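You operate a simulated robot arm through the tools that you are given. There is no shell and no other tool.

You run a simulated robot arm. Do the job below in one go: nothing can be reset, and whatever is moved stays where it is left.

TASK
Put things in order on the top of the white table. At the end: the black bottle stands on top of the small blue spool; the blue pad from the top of the white table stands where the black bottle stood; the orange plug stands on top of the grey pack (marked "MASKS"); one of the corner pads from the top of the white table is on top of the small grey box; whatever was shut is shut again. Leave all else as you found it, and nothing knocked over.

Only the result counts: the job must be done as asked and must still hold three seconds after the hand-in. Knocking over, shifting, dropping, spilling or breaking anything else fails it.

THE ROBOT
A 6-joint arm with a two-finger gripper, fixed in place. Base frame: the origin is at the foot of the arm, x ahead of it, y to its left, z up; the work surface is at about z = 0.8. Readings come in m, degrees, newtons and seconds.
With the tool pointing down near the work surface it reaches from about 0.1 to 0.7 m from the base axis. Its first joint turns from -66.0 to 66.0 degrees. Payload 2.45 kg.
Tool frame: the origin (TCP) lies between the finger pads and is the grasp point; the fingertips stand 0.03 m ahead of it; z points along the fingers, y is the line along which they close. The gripper opens to 0.106 m. The gripper's body begins 0.079 m behind the TCP.
Orientation is told as [roll, pitch, yaw] about the base's x, y, z axes, in that order, counted from this pose: with the fingers straight down and closing along the base's y, the tool's x points along the base's -x, its y along +y and its z along -z.

THE INTERFACE
- The arm moves only by the tool drive_tool. Its argument "targets" is a list of rows, each a list of 3 entries, a list of its own where there are three numbers: the shift along the base's x, y, z in units of 30 mm (1.0 is 30 mm), then the turn, a rotation vector about the base's x, y, z in units of 6 degrees (1.0 is 6 degrees), then the opening, from 0 (shut) to 1 (fully open). In form: [[[tx, ty, tz], [ax, ay, az], fingers], ...]. A call has 1 to 20 rows; each row shifts and turns the commanded pose from where the row before left it. A call with a number of a shift or a turn outside -1 to 1 is refused whole. Each row takes 0.2 s and may step no farther than 0.05 m and 8.6 degrees from the row before; otherwise, or with a gripper value out of range, the whole call is refused. Where a pose cannot be reached the arm comes as near as it can. A force on the tool above 40 N (or 10 N above the force at the start of the call, whichever is more), or a blocked arm, ends the call early, and 0.2 s more pass. The fingers move at their own pace (about 0.153 m/s each) and stop on an object; they squeeze with about 42 N. The grip force told is the motor's: it shows also when the fingers shut on nothing. Time passes only in rows, and 0.2 s behind the last, so rows that do not move let the fingers close. The reply holds the time, the measured pose of the TCP, the force on the tool along the base axes, the opening and the grip force, in the units named above and with some noise, with the torque about the TCP (base axes, N m) and any sound that the robot's microphone picked up.
- Cameras (640 x 400 px; columns grow to the right, rows downward): "scene" is fixed at [0.0756, 0.4474, 1.3932]; the picture's right is [-0.40, -0.92, 0.00], its down [-0.62, 0.27, -0.74] and it looks along [0.68, -0.29, -0.68] (base axes); focal length 275 px, centre (320, 200). "wrist" rides on the gripper at [0.076, -0.002, -0.106] in the tool frame; the picture's right is [0.02, 1.00, 0.00], its down [-0.78, 0.02, -0.62] and it looks along [-0.62, 0.01, 0.78] (tool axes); focal length 247 px, centre (320, 200). There is no depth. A picture from a camera that has moved, and an enlarged one, comes with that camera's place and axes in the base frame and with its lens.
- snapshot(camera): a new picture of that camera. The clock stands still meanwhile.
- enlarge(camera, box): a new picture of the part [left, top, right, bottom] of that camera's present view, enlarged. The clock stands still meanwhile.
- finish_job(): hands the job in; it is judged then, once.

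Nothing tells you positions but the pictures and the camera data. Unless the task says otherwise, let go and move clear before handing in.

The tools are called after ">>>" by a JSON object that holds its "api" and its "payload". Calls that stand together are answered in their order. drive_tool: Moves the arm, as the interface text tells. Its arguments: {"type":"object","properties":{"targets":{"type":"array","items":{"type":"array"}}},"required":["targets"]} The other tools are called the same way: snapshot (camera) takes a picture; enlarge (camera, box) takes an enlarged picture of a part of a camera's view; finish_job () hands the job in.

At the start:

```text
time: 0.0
position: [0.4179, 0.1349, 1.1157]
ee_rot: [0.0, -0.1, -0.1]
contact_force: [-0.6, 0.8, 0.1]
ft_torque: [0.01, 0.02, 0.01]
gripper_width: 0.1061
finger_force: 0.0
```

scene: 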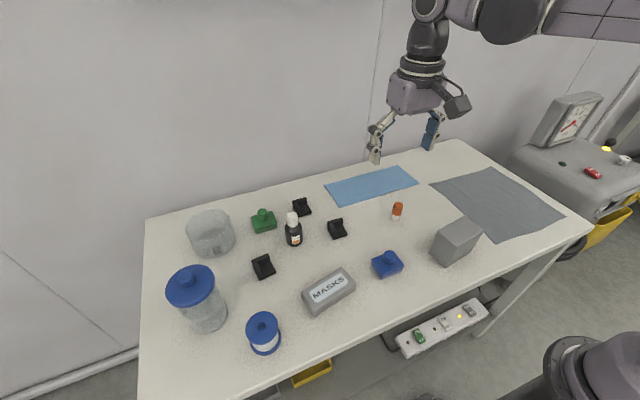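
wrist: 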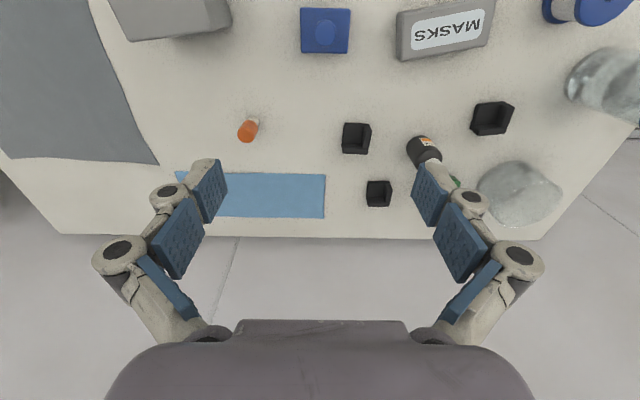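

I see a white table with a jar, a clear container, corner pads, a black bottle, a grey pack, a spool, an orange plug, a blue pad and a grey box. I'll look closer before planning any moves.

>>> {"api": "enlarge", "payload": {"camera": "scene", "box": [140, 180, 300, 280]}}

>>> {"api": "enlarge", "payload": {"camera": "scene", "box": [240, 180, 400, 280]}}

>>> {"api": "enlarge", "payload": {"camera": "scene", "box": [140, 250, 300, 350]}}

>>> {"api": "enlarge", "payload": {"camera": "scene", "box": [290, 230, 450, 330]}}

>>> {"api": "enlarge", "payload": {"camera": "scene", "box": [370, 180, 530, 280]}}

>>> {"api": "enlarge", "payload": {"camera": "scene", "box": [480, 80, 640, 180]}}

>>> {"api": "enlarge", "payload": {"camera": "scene", "box": [360, 280, 520, 380]}}

```text
4.00 times, centred on (220, 230) of scene
camera zoom: at [0.0756, 0.4474, 1.3932], right [-0.4, -0.92, 0.0], down [-0.62, 0.27, -0.74], along [0.68, -0.29, -0.68], focal length 1102 px, centre (720, 80)
```

zoom: 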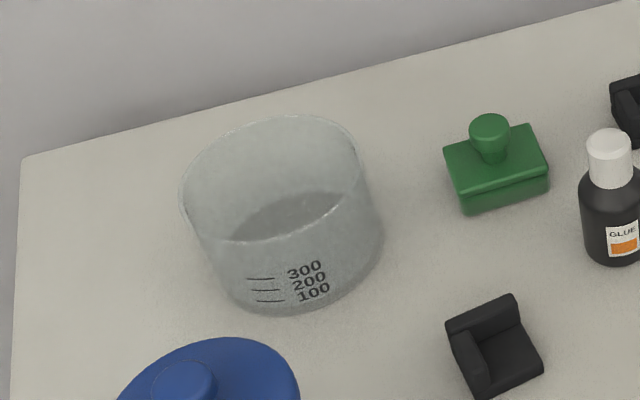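

```text
4.00 times, centred on (320, 230) of scene
camera zoom: at [0.0756, 0.4474, 1.3932], right [-0.4, -0.92, 0.0], down [-0.62, 0.27, -0.74], along [0.68, -0.29, -0.68], focal length 1102 px, centre (320, 80)
```

zoom: 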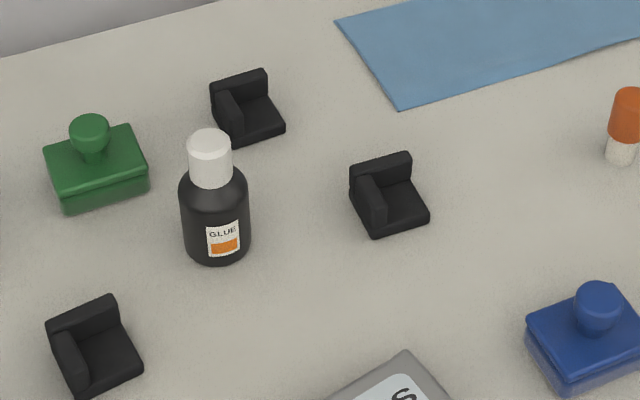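

```text
4.00 times, centred on (220, 300) of scene
camera zoom: at [0.0756, 0.4474, 1.3932], right [-0.4, -0.92, 0.0], down [-0.62, 0.27, -0.74], along [0.68, -0.29, -0.68], focal length 1102 px, centre (720, -200)
```

zoom: 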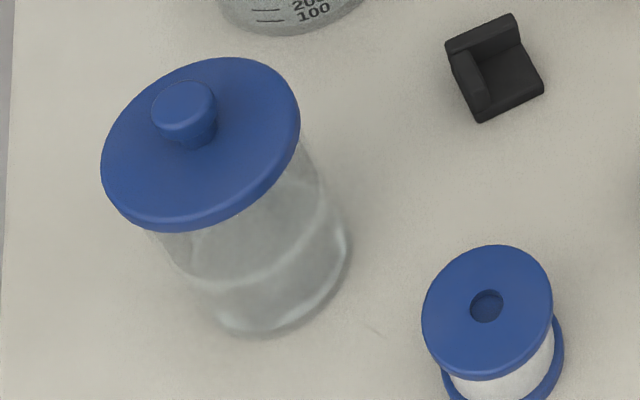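

```text
4.00 times, centred on (370, 280) of scene
camera zoom: at [0.0756, 0.4474, 1.3932], right [-0.4, -0.92, 0.0], down [-0.62, 0.27, -0.74], along [0.68, -0.29, -0.68], focal length 1102 px, centre (120, -120)
```

zoom: 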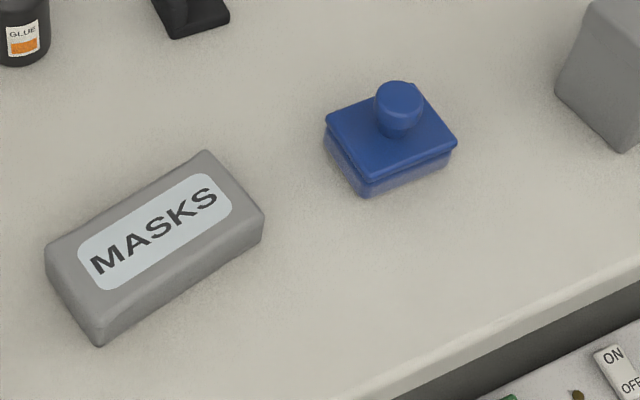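

```text
4.00 times, centred on (450, 230) of scene
camera zoom: at [0.0756, 0.4474, 1.3932], right [-0.4, -0.92, 0.0], down [-0.62, 0.27, -0.74], along [0.68, -0.29, -0.68], focal length 1102 px, centre (-200, 80)
```

zoom: 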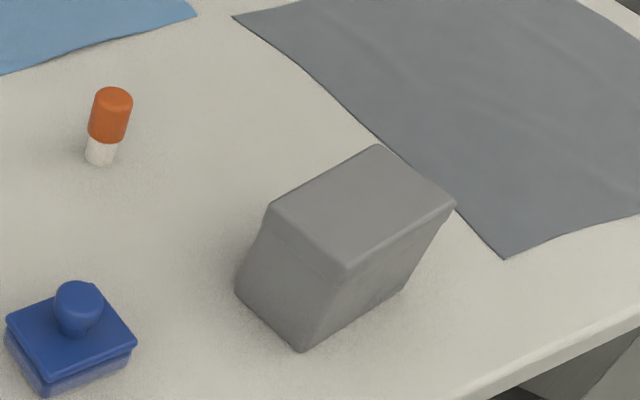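

```text
4.00 times, centred on (560, 130) of scene
camera zoom: at [0.0756, 0.4474, 1.3932], right [-0.4, -0.92, 0.0], down [-0.62, 0.27, -0.74], along [0.68, -0.29, -0.68], focal length 1102 px, centre (-640, 480)
```

zoom: 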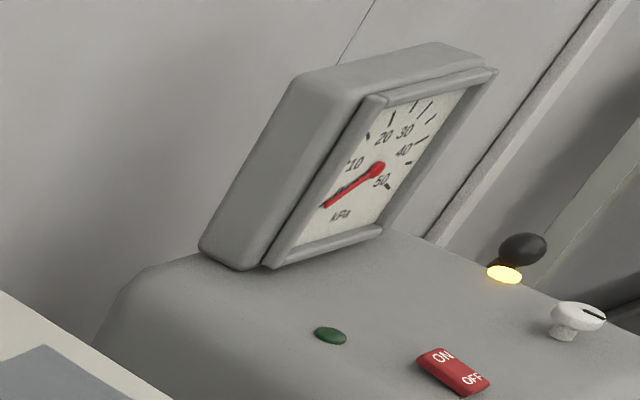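

```text
4.00 times, centred on (440, 330) of scene
camera zoom: at [0.0756, 0.4474, 1.3932], right [-0.4, -0.92, 0.0], down [-0.62, 0.27, -0.74], along [0.68, -0.29, -0.68], focal length 1102 px, centre (-160, -320)
```

zoom: 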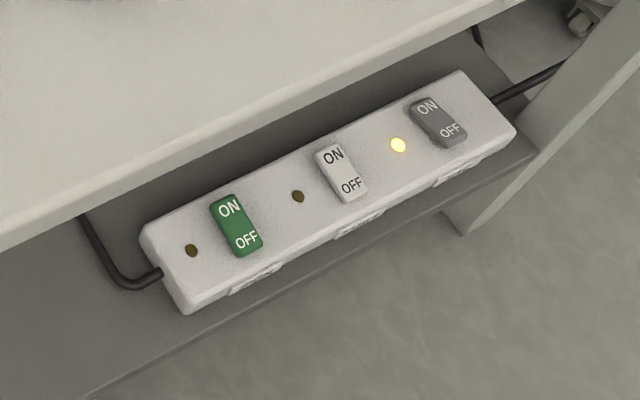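

The objects are clear enough in the scene view. Next I'll zoom the wrist view to cross-check positions and shapes.

>>> {"api": "enlarge", "payload": {"camera": "wrist", "box": [280, 0, 400, 75]}}

>>> {"api": "enlarge", "payload": {"camera": "wrist", "box": [320, 80, 520, 205]}}

>>> {"api": "enlarge", "payload": {"camera": "wrist", "box": [380, 0, 640, 160]}}

>>> {"api": "enlarge", "payload": {"camera": "scene", "box": [355, 235, 419, 275]}}

>>> {"api": "enlarge", "payload": {"camera": "scene", "box": [280, 200, 360, 250]}}

>>> {"api": "enlarge", "payload": {"camera": "scene", "box": [224, 300, 304, 350]}}

```text
5.33 times, centred on (340, 38) of wrist
camera zoom: at [0.3415, 0.1327, 1.224], right [-0.02, 1.0, 0.0], down [0.78, 0.02, 0.62], along [0.62, 0.01, -0.78], focal length 1317 px, centre (213, 1067)
```

zoom: 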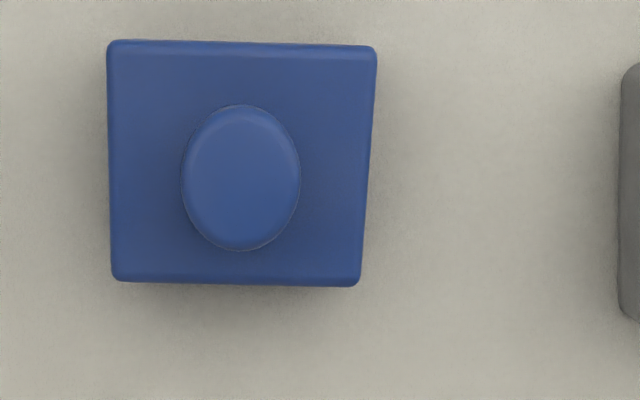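

```text
3.20 times, centred on (420, 142) of wrist
camera zoom: at [0.3415, 0.1327, 1.224], right [-0.02, 1.0, 0.0], down [0.78, 0.02, 0.62], along [0.62, 0.01, -0.78], focal length 790 px, centre (0, 384)
```

zoom: 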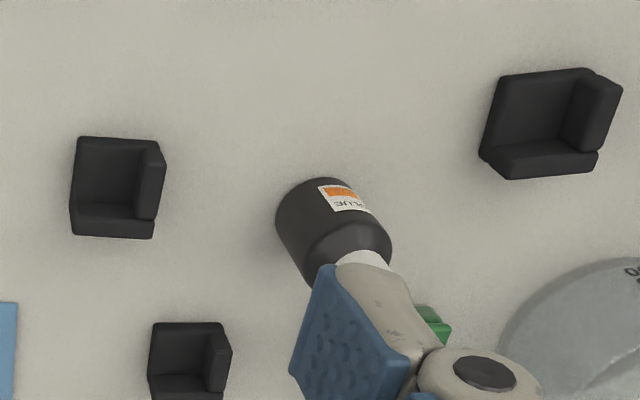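

```text
2.46 times, centred on (510, 80) of wrist
camera zoom: at [0.3415, 0.1327, 1.224], right [-0.02, 1.0, 0.0], down [0.78, 0.02, 0.62], along [0.62, 0.01, -0.78], focal length 608 px, centre (-148, 495)
```

zoom: 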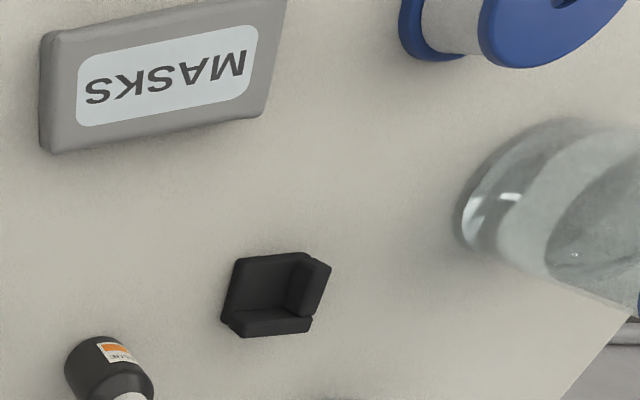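

```text
10.00 times, centred on (387, 255) of scene
camera zoom: at [0.0756, 0.4474, 1.3932], right [-0.4, -0.92, 0.0], down [-0.62, 0.27, -0.74], along [0.68, -0.29, -0.68], focal length 2754 px, centre (-350, -350)
```

zoom: 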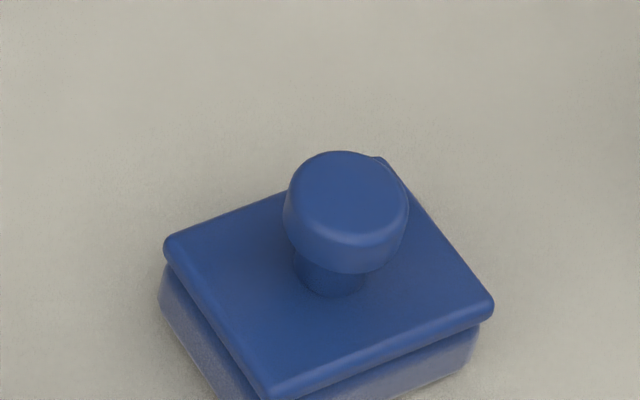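

```text
8.00 times, centred on (320, 225) of scene
camera zoom: at [0.0756, 0.4474, 1.3932], right [-0.4, -0.92, 0.0], down [-0.62, 0.27, -0.74], along [0.68, -0.29, -0.68], focal length 2204 px, centre (320, 0)
```

zoom: 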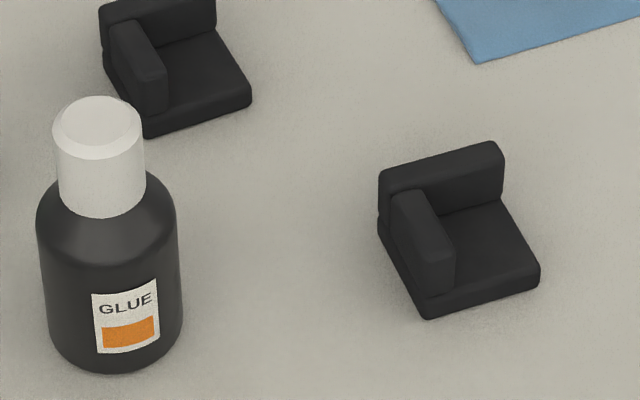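

```text
8.00 times, centred on (264, 325) of scene
camera zoom: at [0.0756, 0.4474, 1.3932], right [-0.4, -0.92, 0.0], down [-0.62, 0.27, -0.74], along [0.68, -0.29, -0.68], focal length 2204 px, centre (768, -800)
```

zoom: 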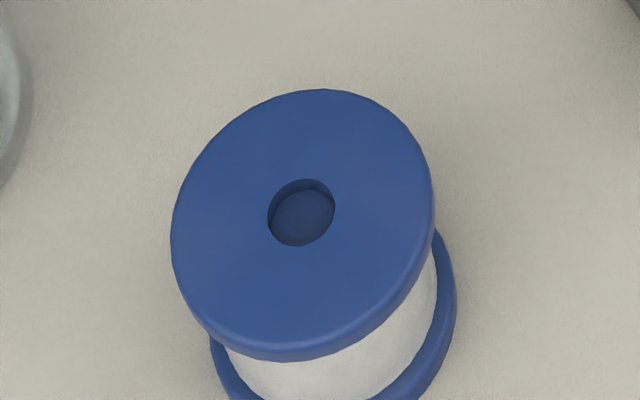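

The bottle is at about (0.545, 0.32), the spool at about (0.33, 0.46), and the path above the table is free. I'm moving the wrist camera so it looks at the bottle between the fingers.

>>> {"api": "drive_tool", "payload": {"targets": [[[-0.3, 0.9, -0.3], [0, 0, 0], 1], [[-0.3, 0.9, -0.3], [0, 0, 0], 1], [[-0.3, 0.9, -0.3], [0, 0, 0], 1], [[-0.3, 0.9, -0.3], [0, 0, 0], 1], [[0, 0.9, -0.3], [0, 0, 0], 1], [[0, 0.9, -0.3], [0, 0, 0], 1], [[0, 0.83, -0.3], [0, 0, 0], 1], [[0, 0, 0], [0, 0, 0], 1]]}}

>>> {"api": "snapshot", "payload": {"camera": "wrist"}}

```text
time: 1.8
position: [0.3825, 0.3223, 1.0533]
ee_rot: [0.0, -0.1, -0.1]
contact_force: [-1.2, 0.3, 0.8]
ft_torque: [0.0, 0.03, -0.02]
gripper_width: 0.1059
finger_force: 0.0
```

```text
taken
camera wrist: at [0.3061, 0.3206, 1.1606], right [-0.02, 1.0, 0.0], down [0.78, 0.02, 0.62], along [0.62, 0.01, -0.78], focal length 247 px, centre (320, 200)
```

wrist: 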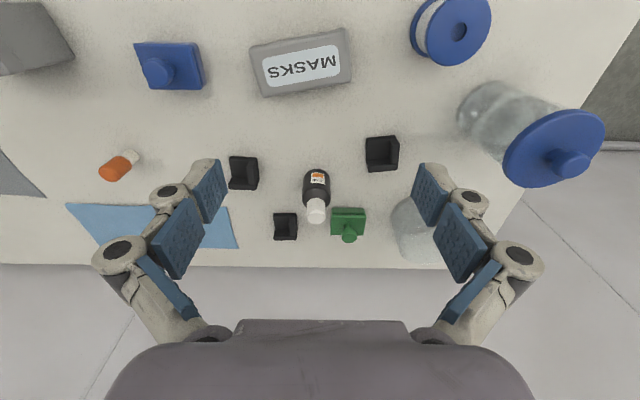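

This view has everything in it. The bottle sits near the middle column, so I'll enlarge several parts to measure.

>>> {"api": "enlarge", "payload": {"camera": "wrist", "box": [268, 145, 380, 245]}}

>>> {"api": "enlarge", "payload": {"camera": "wrist", "box": [380, 0, 508, 80]}}

>>> {"api": "enlarge", "payload": {"camera": "wrist", "box": [240, 20, 368, 100]}}

>>> {"api": "enlarge", "payload": {"camera": "wrist", "box": [120, 30, 216, 90]}}

>>> {"api": "enlarge", "payload": {"camera": "wrist", "box": [80, 140, 160, 190]}}

>>> {"api": "enlarge", "payload": {"camera": "wrist", "box": [340, 120, 436, 180]}}

```text
4.00 times, centred on (324, 195) of wrist
camera zoom: at [0.3061, 0.3206, 1.1606], right [-0.02, 1.0, 0.0], down [0.78, 0.02, 0.62], along [0.62, 0.01, -0.78], focal length 988 px, centre (304, 220)
```

zoom: 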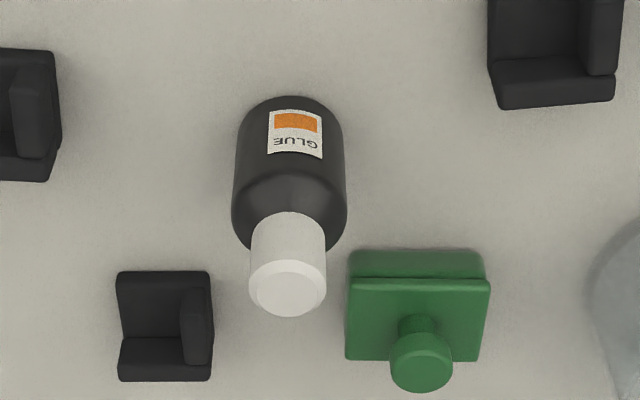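

```text
5.00 times, centred on (444, 40) of wrist
camera zoom: at [0.3061, 0.3206, 1.1606], right [-0.02, 1.0, 0.0], down [0.78, 0.02, 0.62], along [0.62, 0.01, -0.78], focal length 1235 px, centre (-300, 1000)
```

zoom: 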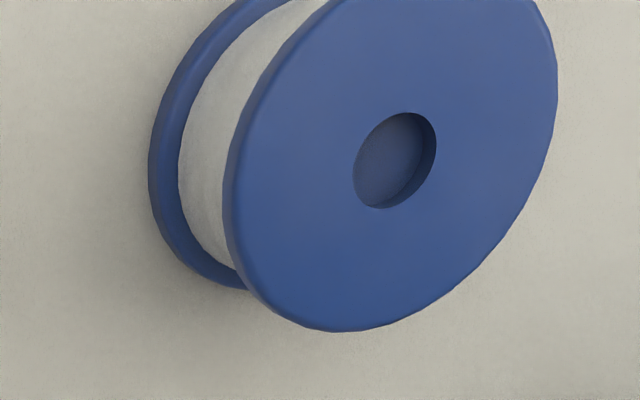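

```text
5.00 times, centred on (304, 60) of wrist
camera zoom: at [0.3061, 0.3206, 1.1606], right [-0.02, 1.0, 0.0], down [0.78, 0.02, 0.62], along [0.62, 0.01, -0.78], focal length 1235 px, centre (400, 900)
```

zoom: 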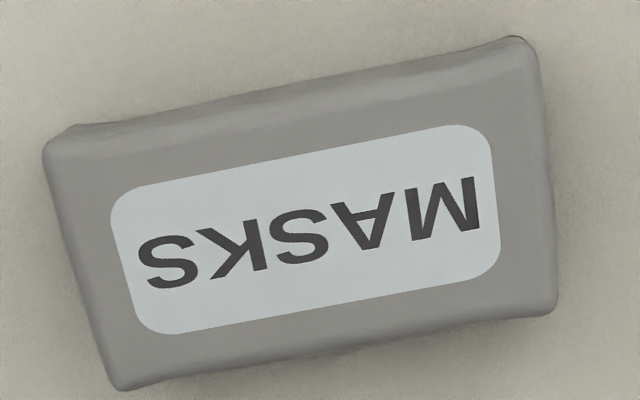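

```text
6.67 times, centred on (168, 60) of wrist
camera zoom: at [0.3061, 0.3206, 1.1606], right [-0.02, 1.0, 0.0], down [0.78, 0.02, 0.62], along [0.62, 0.01, -0.78], focal length 1646 px, centre (1333, 1133)
```

zoom: 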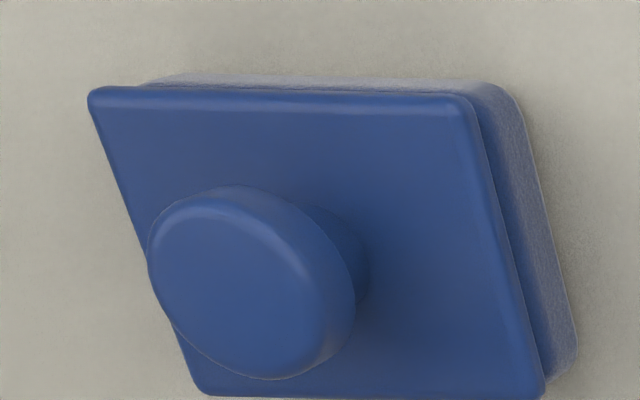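

```text
8.00 times, centred on (120, 165) of wrist
camera zoom: at [0.3061, 0.3206, 1.1606], right [-0.02, 1.0, 0.0], down [0.78, 0.02, 0.62], along [0.62, 0.01, -0.78], focal length 1976 px, centre (1920, 480)
```

zoom: 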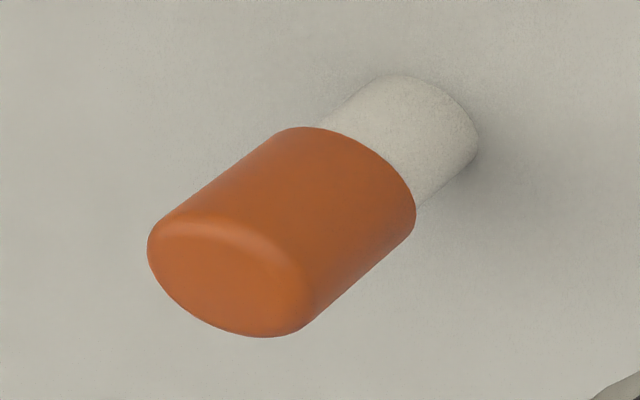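

```text
6.67 times, centred on (388, 150) of wrist
camera zoom: at [0.3061, 0.3206, 1.1606], right [-0.02, 1.0, 0.0], down [0.78, 0.02, 0.62], along [0.62, 0.01, -0.78], focal length 1646 px, centre (-133, 533)
```

zoom: 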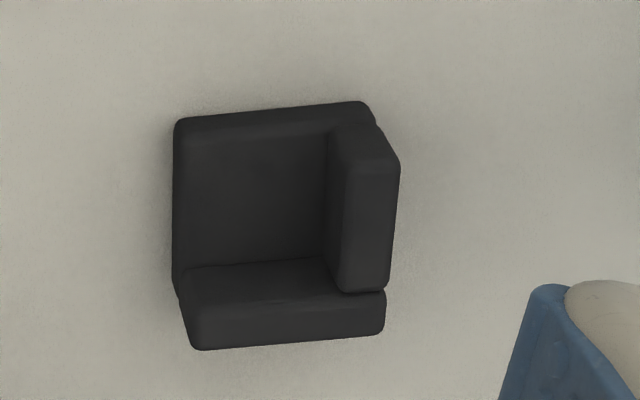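

The bottle measures at (0.547, 0.320), about 0.1 m tall and 0.043 m wide. The blue pad looks like a felt block with a knob. I'm moving above the bottle with the fingers slightly narrowed.

>>> {"api": "drive_tool", "payload": {"targets": [[[0.914, -0.014, -0.46], [0, 0, 0], 0.85], [[0.914, -0.014, -0.46], [0, 0, 0], 0.85], [[0.914, -0.014, -0.46], [0, 0, 0], 0.85], [[0.914, -0.014, -0.46], [0, 0, 0], 0.85], [[0.914, -0.014, -0.46], [0, 0, 0], 0.85], [[0.914, -0.014, -0.46], [0, 0, 0], 0.85], [[0, 0, 0], [0, 0, 0], 0.85]]}}

>>> {"api": "snapshot", "payload": {"camera": "wrist"}}

>>> {"api": "snapshot", "payload": {"camera": "scene"}}

```text
time: 3.4
position: [0.5461, 0.3199, 0.9706]
ee_rot: [-0.1, -0.1, -0.1]
contact_force: [0.7, -0.1, 0.6]
ft_torque: [0.01, 0.02, 0.03]
gripper_width: 0.0902
finger_force: 0.1
```

```text
taken
camera wrist: at [0.4699, 0.3178, 1.0779], right [-0.02, 1.0, 0.0], down [0.78, 0.02, 0.62], along [0.62, 0.01, -0.78], focal length 247 px, centre (320, 200)
```

wrist: 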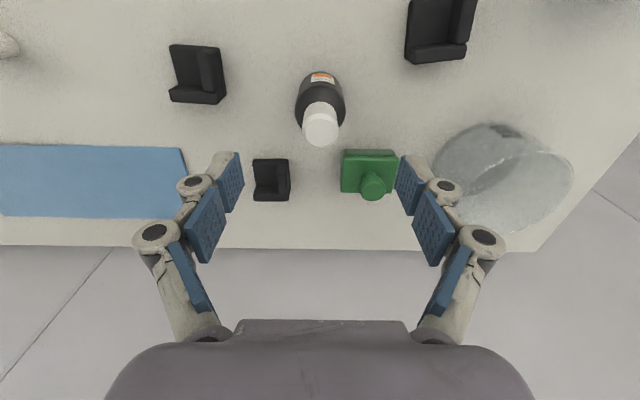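

```text
taken
```

scene: 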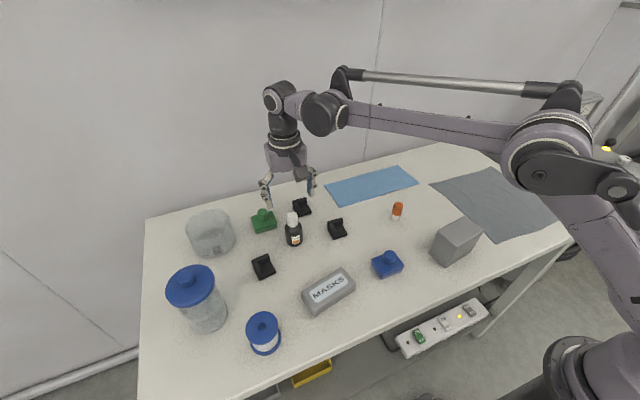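

The cap projects to about (0.545, 0.320), straight under the tool. I'm lowering around the body and closing.

>>> {"api": "drive_tool", "payload": {"targets": [[[0, 0, -0.83], [0, 0, 0], 0.85], [[0, 0, -0.83], [0, 0, 0], 0.85], [[0, 0, -0.83], [0, 0, 0], 0.85], [[0, 0, -0.83], [0, 0, 0], 0.85], [[0, 0, -0.83], [0, 0, 0], 0.85], [[0, 0, 0], [0, 0, 0], 0.85]]}}

>>> {"api": "snapshot", "payload": {"camera": "wrist"}}

>>> {"api": "enlarge", "payload": {"camera": "scene", "box": [220, 160, 380, 260]}}

```text
time: 4.8
position: [0.5464, 0.3195, 0.8445]
ee_rot: [-0.1, 0.0, -0.1]
contact_force: [0.7, -0.5, -0.2]
ft_torque: [-0.02, -0.01, -0.03]
gripper_width: 0.0905
finger_force: 0.1
```

```text
taken
camera wrist: at [0.4697, 0.3184, 0.9522], right [-0.02, 1.0, 0.0], down [0.78, 0.02, 0.62], along [0.62, 0.01, -0.78], focal length 247 px, centre (320, 200)
```

wrist: 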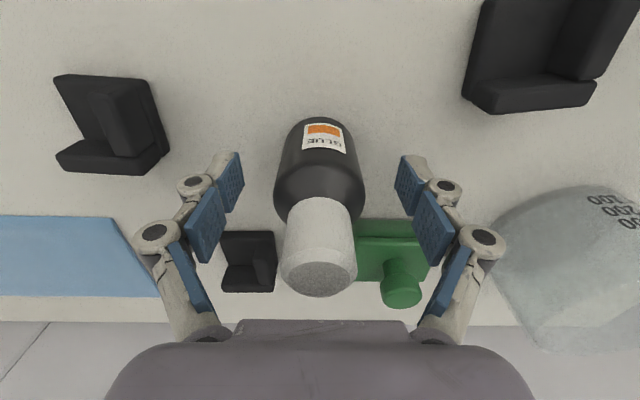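

```text
4.00 times, centred on (300, 210) of scene
camera zoom: at [0.0756, 0.4474, 1.3932], right [-0.4, -0.92, 0.0], down [-0.62, 0.27, -0.74], along [0.68, -0.29, -0.68], focal length 1102 px, centre (400, 160)
```

zoom: 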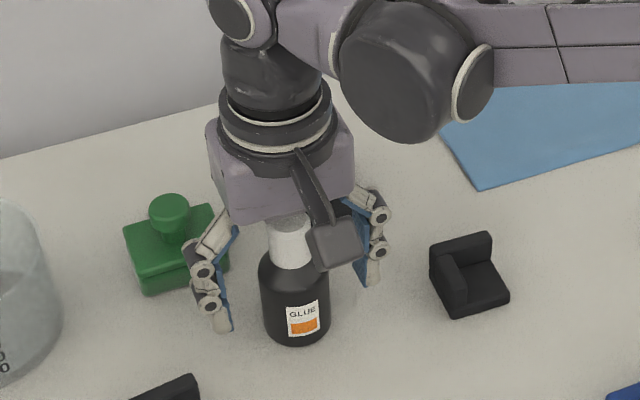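

The fingers straddle the bottle evenly. Closing and then lifting a little to test the hold.

>>> {"api": "drive_tool", "payload": {"targets": [[[0, 0, 0], [0, 0, 0], 0.3], [[0, 0, 0], [0, 0, 0], 0.0], [[0, 0, 0], [0, 0, 0], 0.0], [[0, 0, 0.3], [0, 0, 0], 0.0], [[0, 0, 0.5], [0, 0, 0], 0.0], [[0, 0, 0], [0, 0, 0], 0.0]]}}

>>> {"api": "snapshot", "payload": {"camera": "wrist"}}

>>> {"api": "enlarge", "payload": {"camera": "scene", "box": [220, 160, 380, 260]}}

```text
time: 6.2
position: [0.5467, 0.3199, 0.8695]
ee_rot: [0.0, -0.2, -0.1]
contact_force: [0.9, 0.4, -1.5]
ft_torque: [0.0, 0.01, 0.01]
gripper_width: 0.045
finger_force: 41.6
```

```text
taken
camera wrist: at [0.4703, 0.3176, 0.9767], right [-0.02, 1.0, 0.0], down [0.78, 0.02, 0.62], along [0.62, 0.01, -0.78], focal length 247 px, centre (320, 200)
```

wrist: 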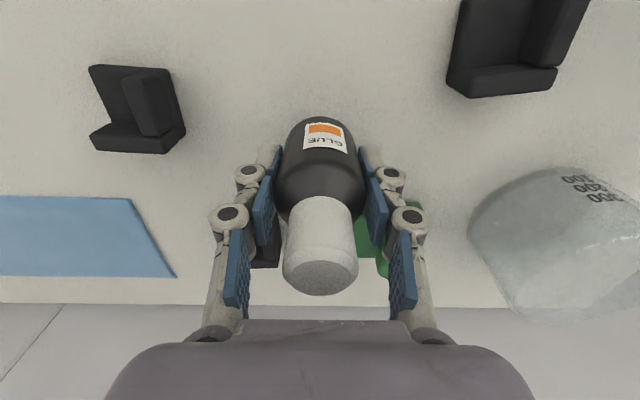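

```text
4.00 times, centred on (300, 210) of scene
camera zoom: at [0.0757, 0.4474, 1.3932], right [-0.4, -0.92, 0.0], down [-0.62, 0.27, -0.74], along [0.68, -0.29, -0.68], focal length 1102 px, centre (400, 160)
```

zoom: 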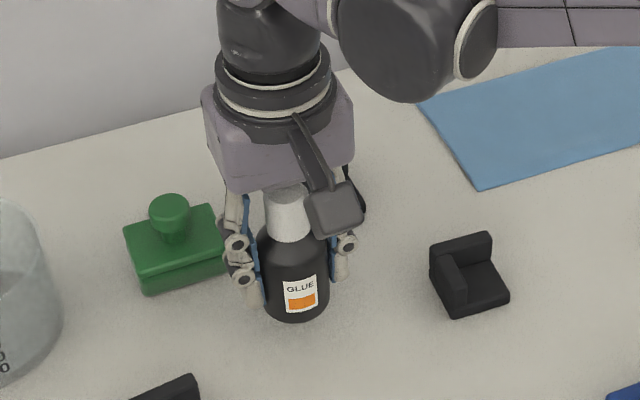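

The bottle is held and about 25 mm off the table. Crossing the two views puts the spool's top centre at (0.3256, 0.4603) and z ≈ 0.861. I'm lifting high and carrying the bottle there, turning the fingers so they open away from the jar.

>>> {"api": "drive_tool", "payload": {"targets": [[[0, 0, 1], [0, 0, 0], 0], [[0, 0, 1], [0, 0, 0], 0], [[0, 0, 1], [0, 0, 0], 0], [[0, 0, 1], [0, 0, 0], 0], [[0, 0, 1], [0, 0, 0], 0], [[-0.819, 0.52, 0], [0, 0, 1], 0], [[-0.819, 0.52, 0], [0, 0, 1], 0], [[-0.819, 0.52, 0], [0, 0, 1], 0], [[-0.819, 0.52, 0], [0, 0, 1], 0], [[-0.819, 0.52, 0], [0, 0, 1], 0], [[-0.819, 0.52, 0], [0, 0, 1], 0], [[-0.819, 0.52, 0], [0, 0, 1], 0], [[-0.819, 0.52, 0], [0, 0, 1], 0], [[-0.819, 0.52, 0], [0, 0, 0], 0], [[0, 0, 0], [0, 0, 0], 0]]}}

>>> {"api": "snapshot", "payload": {"camera": "wrist"}}

>>> {"api": "snapshot", "payload": {"camera": "scene"}}

```text
time: 9.4
position: [0.3241, 0.4601, 1.0208]
ee_rot: [0.0, -0.1, 48.0]
contact_force: [-0.4, -0.6, -1.0]
ft_torque: [0.0, 0.02, 0.0]
gripper_width: 0.0444
finger_force: 41.8
```

```text
taken
camera wrist: at [0.2747, 0.4022, 1.1279], right [-0.76, 0.65, 0.0], down [0.51, 0.59, 0.62], along [0.41, 0.47, -0.78], focal length 247 px, centre (320, 200)
```

wrist: 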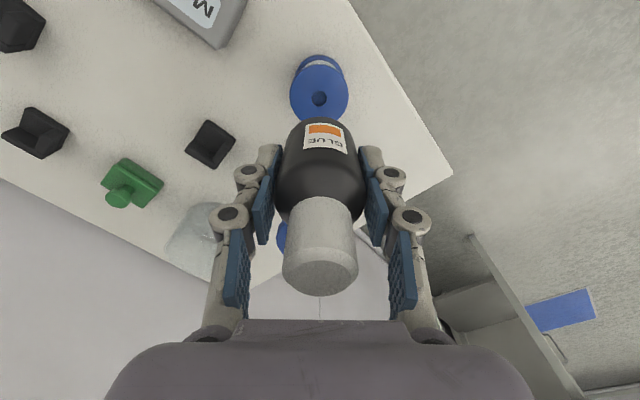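

```text
taken
```

scene: 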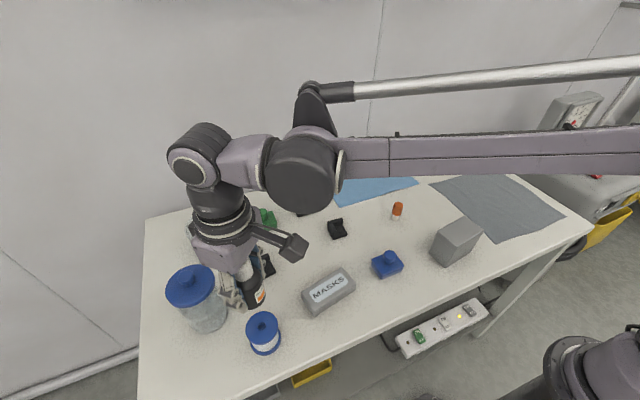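

The spool again projects to (0.3257, 0.4597), so the bottle is over it within a couple of millimetres. I'm lowering to just above the spool top.

>>> {"api": "drive_tool", "payload": {"targets": [[[0.05, 0, -1], [0, 0, 0], 0], [[0, 0, -1], [0, 0, 0], 0], [[0, 0, -1], [0, 0, 0], 0], [[0, 0, -0.5], [0, 0, 0], 0], [[0, 0, 0], [0, 0, 0], 0]]}}

>>> {"api": "snapshot", "payload": {"camera": "wrist"}}

>>> {"api": "enlarge", "payload": {"camera": "scene", "box": [180, 240, 340, 360]}}

```text
time: 10.6
position: [0.3272, 0.4592, 0.9152]
ee_rot: [0.0, 0.1, 47.8]
contact_force: [-0.4, 0.2, -0.4]
ft_torque: [-0.01, -0.05, -0.01]
gripper_width: 0.0446
finger_force: 42.1
```

```text
taken
camera wrist: at [0.2761, 0.4007, 1.0224], right [-0.76, 0.65, 0.0], down [0.51, 0.59, 0.62], along [0.41, 0.47, -0.78], focal length 247 px, centre (320, 200)
```

wrist: 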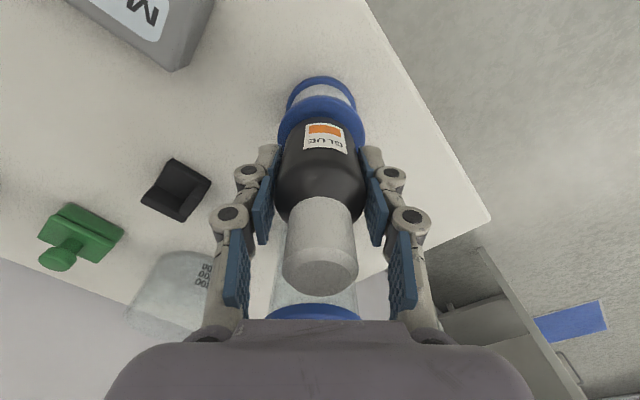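

```text
3.33 times, centred on (260, 300) of scene
camera zoom: at [0.0757, 0.4474, 1.3932], right [-0.4, -0.92, 0.0], down [-0.62, 0.27, -0.74], along [0.68, -0.29, -0.68], focal length 918 px, centre (520, -133)
```

zoom: 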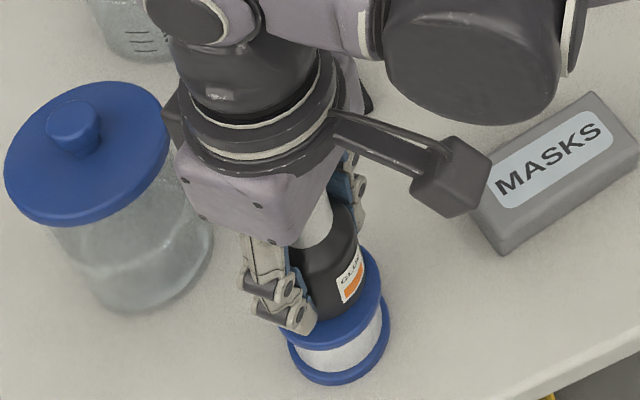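

The bottle base is about 9 mm over the spool and centred across the view. I'm lowering in fine steps until the force shows contact.

>>> {"api": "drive_tool", "payload": {"targets": [[[-0.03, 0.03, -0.08], [0, 0, 0], 0], [[0, 0, -0.08], [0, 0, 0], 0], [[0, 0, -0.08], [0, 0, 0], 0], [[0, 0, 0], [0, 0, 0], 0]]}}

```text
time: 11.6
position: [0.3241, 0.4604, 0.9077]
ee_rot: [0.0, -0.1, 47.9]
contact_force: [-0.5, -0.2, -0.7]
ft_torque: [0.04, -0.02, -0.02]
gripper_width: 0.0447
finger_force: 42.3
```

>>> {"api": "drive_tool", "payload": {"targets": [[[0, 0, -0.04], [0, 0, 0], 0], [[0, 0, 0], [0, 0, 0], 0]]}}

>>> {"api": "enlarge", "payload": {"camera": "scene", "box": [236, 290, 300, 360]}}

>>> {"api": "enlarge", "payload": {"camera": "wrist", "box": [260, 60, 380, 180]}}

```text
time: 12.2
position: [0.3254, 0.46, 0.907]
ee_rot: [0.0, -0.1, 47.9]
contact_force: [0.7, 0.1, 6.8]
ft_torque: [0.04, 0.04, 0.03]
gripper_width: 0.0447
finger_force: 42.3
```

```text
5.71 times, centred on (268, 325) of scene
camera zoom: at [0.0756, 0.4473, 1.3932], right [-0.4, -0.92, 0.0], down [-0.62, 0.27, -0.74], along [0.68, -0.29, -0.68], focal length 1574 px, centre (617, -514)
```

zoom: 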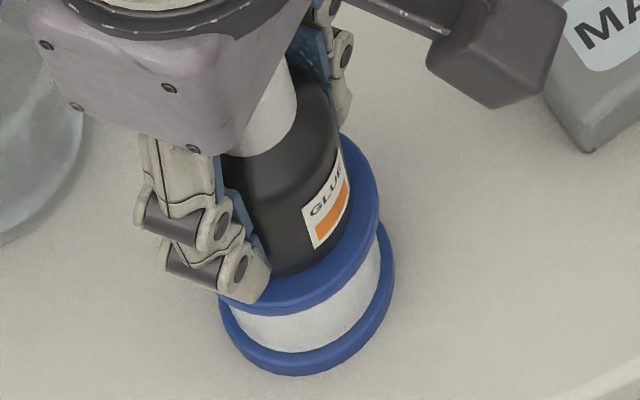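

```text
3.33 times, centred on (320, 120) of wrist
camera zoom: at [0.2752, 0.4019, 1.0146], right [-0.76, 0.65, 0.0], down [0.51, 0.59, 0.62], along [0.41, 0.47, -0.78], focal length 823 px, centre (320, 467)
```

zoom: 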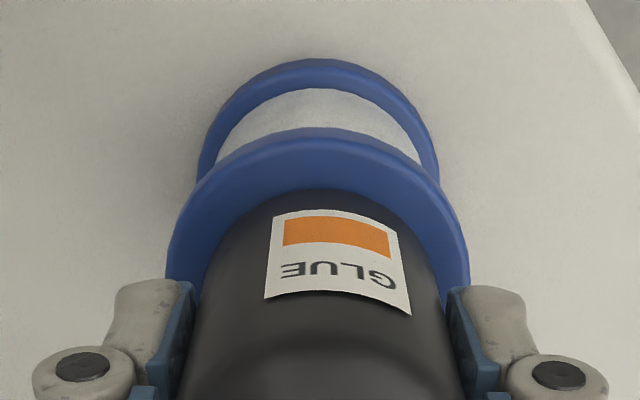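

Contact shows at 6.8 N and the bottle is well centred on the spool. I'm opening the fingers and then rising straight up.

>>> {"api": "drive_tool", "payload": {"targets": [[[0, 0, 0], [0, 0, 0], 0.5], [[0, 0, 0], [0, 0, 0], 0.7], [[0, 0, 0], [0, 0, 0], 0.7], [[0, 0, 0.4], [0, 0, 0], 0.7], [[0, 0, 0.8], [0, 0, 0], 0.7], [[0, 0, 1], [0, 0, 0], 0.7], [[0, 0, 1], [0, 0, 0], 0.7], [[0, 0, 1], [0, 0, 0], 0.7], [[0, 0, 1], [0, 0, 0], 0.7], [[0, 0, 0], [0, 0, 0], 0.7]]}}

>>> {"api": "snapshot", "payload": {"camera": "wrist"}}

>>> {"api": "snapshot", "payload": {"camera": "scene"}}

```text
time: 14.4
position: [0.3263, 0.4586, 1.0633]
ee_rot: [0.1, 0.0, 47.9]
contact_force: [0.1, 0.9, -0.1]
ft_torque: [0.01, 0.0, -0.02]
gripper_width: 0.0741
finger_force: 0.3
```

```text
taken
camera wrist: at [0.2756, 0.4007, 1.1703], right [-0.76, 0.65, 0.0], down [0.51, 0.59, 0.62], along [0.41, 0.47, -0.78], focal length 247 px, centre (320, 200)
```

wrist: 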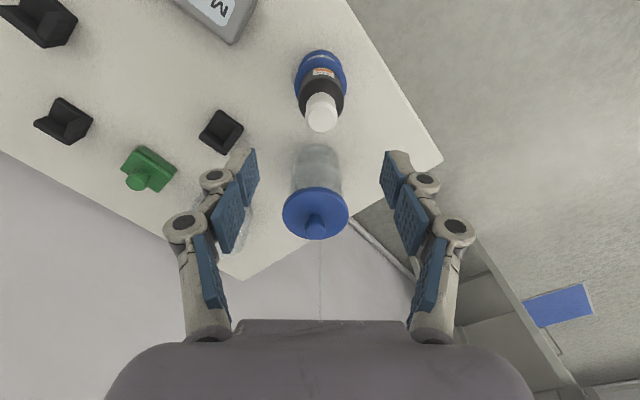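

```text
taken
```

scene: 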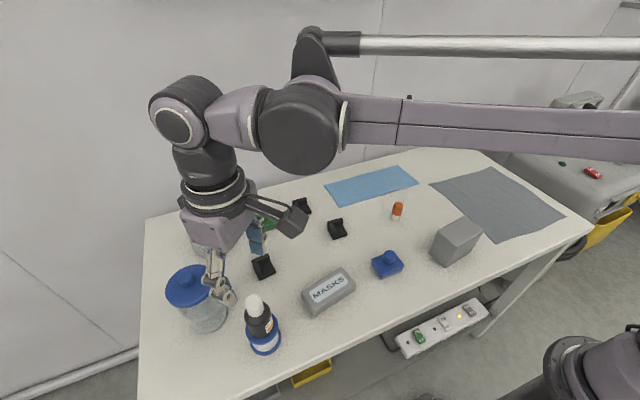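

The bottle stands on the spool. There is a blue rectangle low on the right in the wrist view, so I want a closer look at it before going on.

>>> {"api": "enlarge", "payload": {"camera": "wrist", "box": [420, 220, 640, 400]}}

>>> {"api": "enlarge", "payload": {"camera": "scene", "box": [310, 150, 430, 225]}}

>>> {"api": "enlarge", "payload": {"camera": "scene", "box": [240, 340, 360, 400]}}

```text
2.22 times, centred on (530, 310) of wrist
camera zoom: at [0.2756, 0.4007, 1.1703], right [-0.76, 0.65, 0.0], down [0.51, 0.59, 0.62], along [0.41, 0.47, -0.78], focal length 549 px, centre (-147, -44)
```

zoom: 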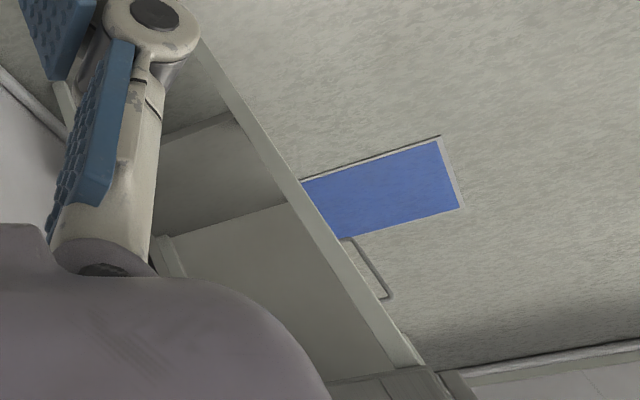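

```text
5.33 times, centred on (370, 188) of scene
camera zoom: at [0.0756, 0.4474, 1.3932], right [-0.4, -0.92, 0.0], down [-0.62, 0.27, -0.74], along [0.68, -0.29, -0.68], focal length 1469 px, centre (53, 267)
```

zoom: 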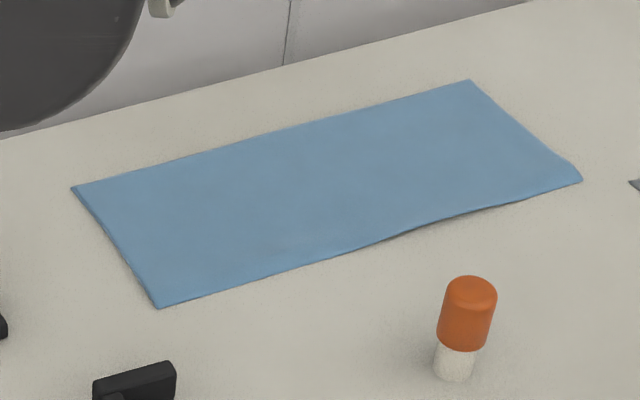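

```text
5.33 times, centred on (300, 370) of scene
camera zoom: at [0.0756, 0.4474, 1.3932], right [-0.4, -0.92, 0.0], down [-0.62, 0.27, -0.74], along [0.68, -0.29, -0.68], focal length 1469 px, centre (427, -707)
```

zoom: 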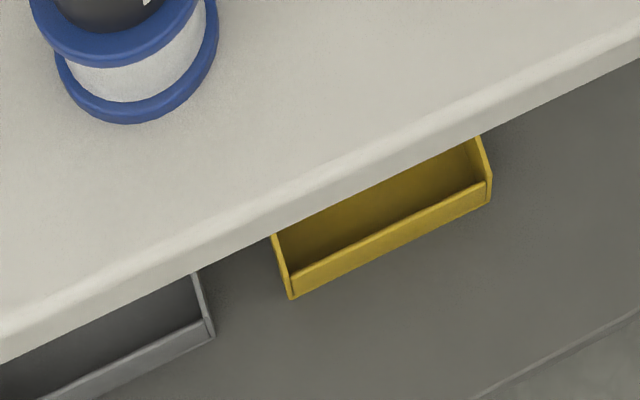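

The blue rectangle is only a floor panel, so the felt block with the knob at about (0.371, 0.140) is the blue pad. I'm moving over it, turning back to yaw 0.

>>> {"api": "drive_tool", "payload": {"targets": [[[0.124, -0.885, 0], [0, 0, -0.665], 0.9], [[0.124, -0.885, 0], [0, 0, -0.665], 0.9], [[0.124, -0.885, 0], [0, 0, -0.665], 0.9], [[0.124, -0.885, 0], [0, 0, -0.665], 0.9], [[0.124, -0.885, 0], [0, 0, -0.665], 0.9], [[0.124, -0.885, 0], [0, 0, -0.665], 0.9], [[0.124, -0.885, -0.5], [0, 0, -0.665], 0.9], [[0.124, -0.885, -0.5], [0, 0, -0.665], 0.9], [[0.124, -0.885, -0.5], [0, 0, -0.665], 0.9], [[0.124, -0.885, -0.5], [0, 0, -0.665], 0.9], [[0.124, -0.885, -0.5], [0, 0, -0.665], 0.9], [[0.124, -0.885, -0.5], [0, 0, -0.665], 0.9], [[0, 0, 0], [0, 0, 0], 0.9]]}}

>>> {"api": "snapshot", "payload": {"camera": "wrist"}}

>>> {"api": "snapshot", "payload": {"camera": "scene"}}

```text
time: 17.2
position: [0.3706, 0.1391, 0.9722]
ee_rot: [-0.1, -0.1, -0.1]
contact_force: [-0.2, 0.4, -0.3]
ft_torque: [0.01, 0.02, 0.02]
gripper_width: 0.0957
finger_force: 0.1
```

```text
taken
camera wrist: at [0.2947, 0.1385, 1.08], right [-0.02, 1.0, 0.0], down [0.78, 0.02, 0.62], along [0.62, 0.01, -0.78], focal length 247 px, centre (320, 200)
```

wrist: 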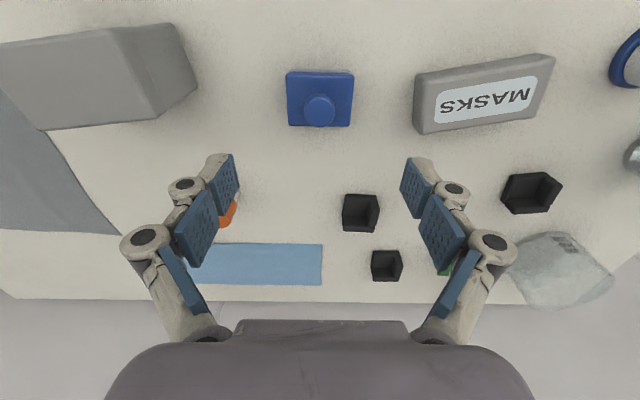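

```text
taken
```

scene: 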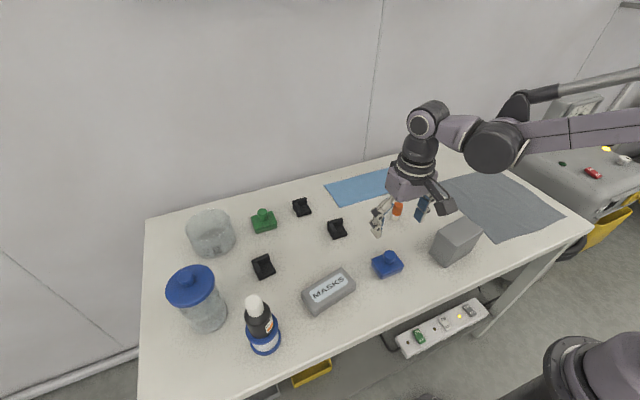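

The pad's centre checks out at (0.370, 0.140), aligned with the fingers. I'm lowering the fingertips beside it, just above the table.

>>> {"api": "drive_tool", "payload": {"targets": [[[0, 0.02, -1], [0, 0, 0], 0.9], [[0, 0, -1], [0, 0, 0], 0.9], [[0, 0, -1], [0, 0, 0], 0.9], [[0, 0, -1], [0, 0, 0], 0.9], [[0, 0, -0.5], [0, 0, 0], 0.9], [[0, 0, 0], [0, 0, 0], 0.9]]}}

>>> {"api": "snapshot", "payload": {"camera": "wrist"}}

>>> {"api": "enlarge", "payload": {"camera": "scene", "box": [320, 200, 480, 300]}}

```text
time: 18.6
position: [0.3696, 0.1407, 0.8354]
ee_rot: [0.0, -0.2, 0.0]
contact_force: [0.1, -0.3, 0.6]
ft_torque: [0.02, 0.02, 0.02]
gripper_width: 0.0952
finger_force: 0.1
```

```text
taken
camera wrist: at [0.2931, 0.1391, 0.9444], right [-0.02, 1.0, 0.0], down [0.78, 0.02, 0.62], along [0.62, 0.01, -0.78], focal length 247 px, centre (320, 200)
```

wrist: 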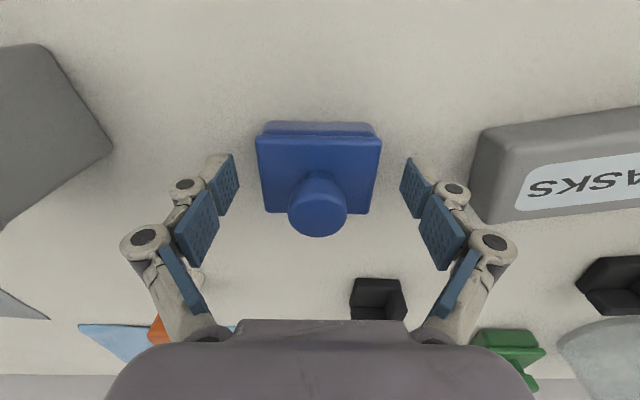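

```text
4.00 times, centred on (400, 250) of scene
camera zoom: at [0.0756, 0.4474, 1.3932], right [-0.4, -0.92, 0.0], down [-0.62, 0.27, -0.74], along [0.68, -0.29, -0.68], focal length 1102 px, centre (0, 0)
```

zoom: 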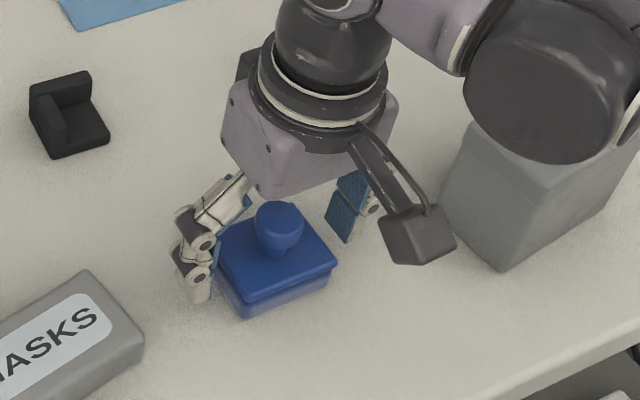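

The pad sits between the fingers with the right depth. Closing and lifting slightly to test.

>>> {"api": "drive_tool", "payload": {"targets": [[[0, 0, 0], [0, 0, 0], 0.65], [[0, 0, 0], [0, 0, 0], 0.3], [[0, 0, 0], [0, 0, 0], 0.0], [[0, 0, 0], [0, 0, 0], 0.0], [[0, 0, 0.3], [0, 0, 0], 0.0], [[0, 0, 0.7], [0, 0, 0], 0.0], [[0, 0, 0], [0, 0, 0], 0.0]]}}

>>> {"api": "snapshot", "payload": {"camera": "wrist"}}

>>> {"api": "enlarge", "payload": {"camera": "scene", "box": [320, 200, 480, 300]}}

```text
time: 20.2
position: [0.3676, 0.1408, 0.8698]
ee_rot: [-0.1, -0.1, 0.1]
contact_force: [0.9, -0.3, -1.0]
ft_torque: [-0.02, -0.01, 0.01]
gripper_width: 0.0638
finger_force: 41.7
```

```text
taken
camera wrist: at [0.2933, 0.1394, 0.9757], right [-0.02, 1.0, 0.0], down [0.78, 0.02, 0.62], along [0.62, 0.01, -0.78], focal length 247 px, centre (320, 200)
```

wrist: 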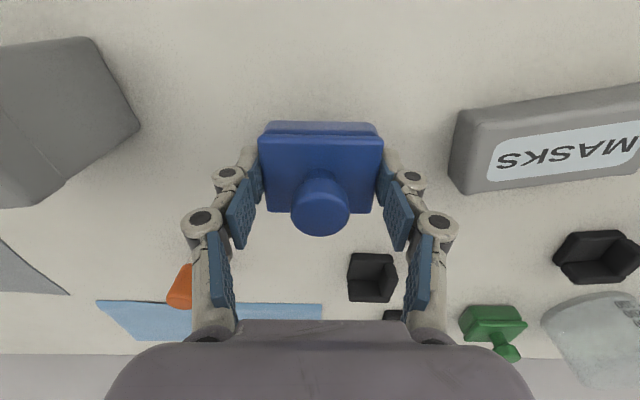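

```text
4.00 times, centred on (400, 250) of scene
camera zoom: at [0.0757, 0.4474, 1.3932], right [-0.4, -0.92, 0.0], down [-0.62, 0.27, -0.74], along [0.68, -0.29, -0.68], focal length 1102 px, centre (0, 0)
```

zoom: 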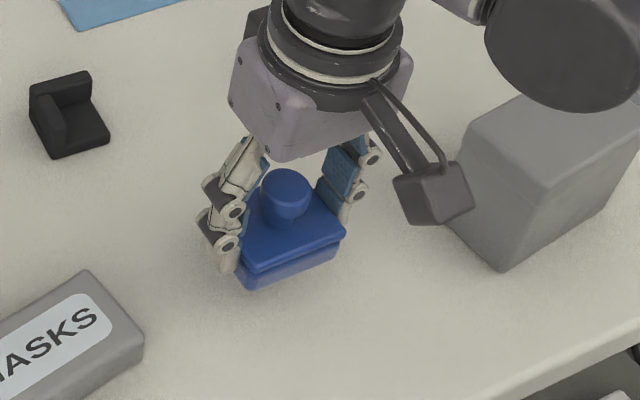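

The pad came up in one piece, gripped at 64 mm. I'm carrying it over to the spot where the bottle stood, (0.546, 0.320).

>>> {"api": "drive_tool", "payload": {"targets": [[[0, 0, 1], [0, 0, 0], 0], [[0, 0, 1], [0, 0, 0], 0], [[0, 0, 1], [0, 0, 0], 0], [[0.733, 0.746, 0], [0, 0, 0], 0], [[0.733, 0.746, 0], [0, 0, 0], 0], [[0.733, 0.746, 0], [0, 0, 0], 0], [[0.733, 0.746, 0], [0, 0, 0], 0], [[0.733, 0.746, 0], [0, 0, 0], 0], [[0.733, 0.746, 0], [0, 0, 0], 0], [[0.733, 0.746, 0], [0, 0, 0], 0], [[0.733, 0.746, 0], [0, 0, 0], 0], [[0, 0, 0], [0, 0, 0], 0]]}}

>>> {"api": "snapshot", "payload": {"camera": "wrist"}}

>>> {"api": "snapshot", "payload": {"camera": "scene"}}

```text
time: 22.8
position: [0.5462, 0.3228, 0.9573]
ee_rot: [0.0, -0.1, 0.1]
contact_force: [0.2, 0.9, 0.0]
ft_torque: [-0.01, 0.04, -0.04]
gripper_width: 0.0641
finger_force: 42.2
```

```text
taken
camera wrist: at [0.4703, 0.3204, 1.0649], right [-0.02, 1.0, 0.0], down [0.78, 0.02, 0.62], along [0.62, 0.01, -0.78], focal length 247 px, centre (320, 200)
```

wrist: 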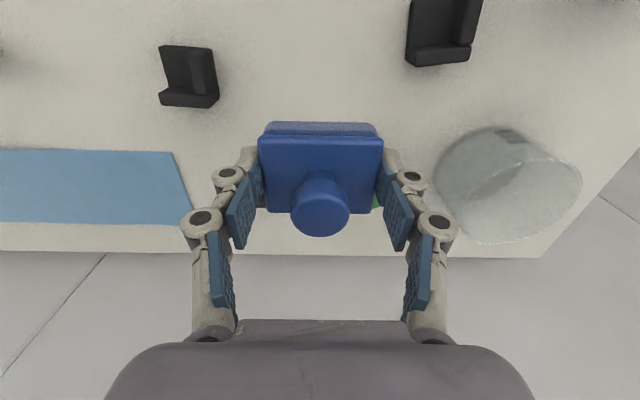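

```text
taken
```

scene: 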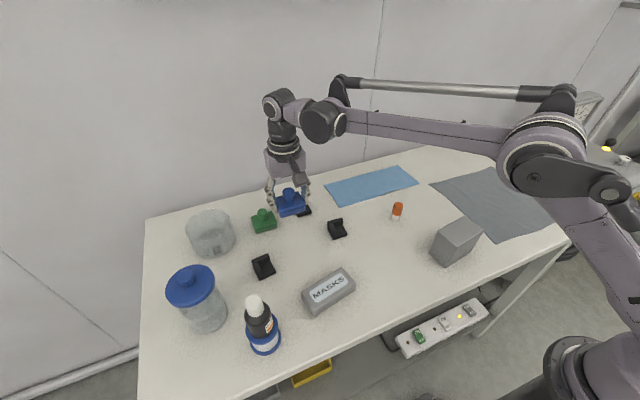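

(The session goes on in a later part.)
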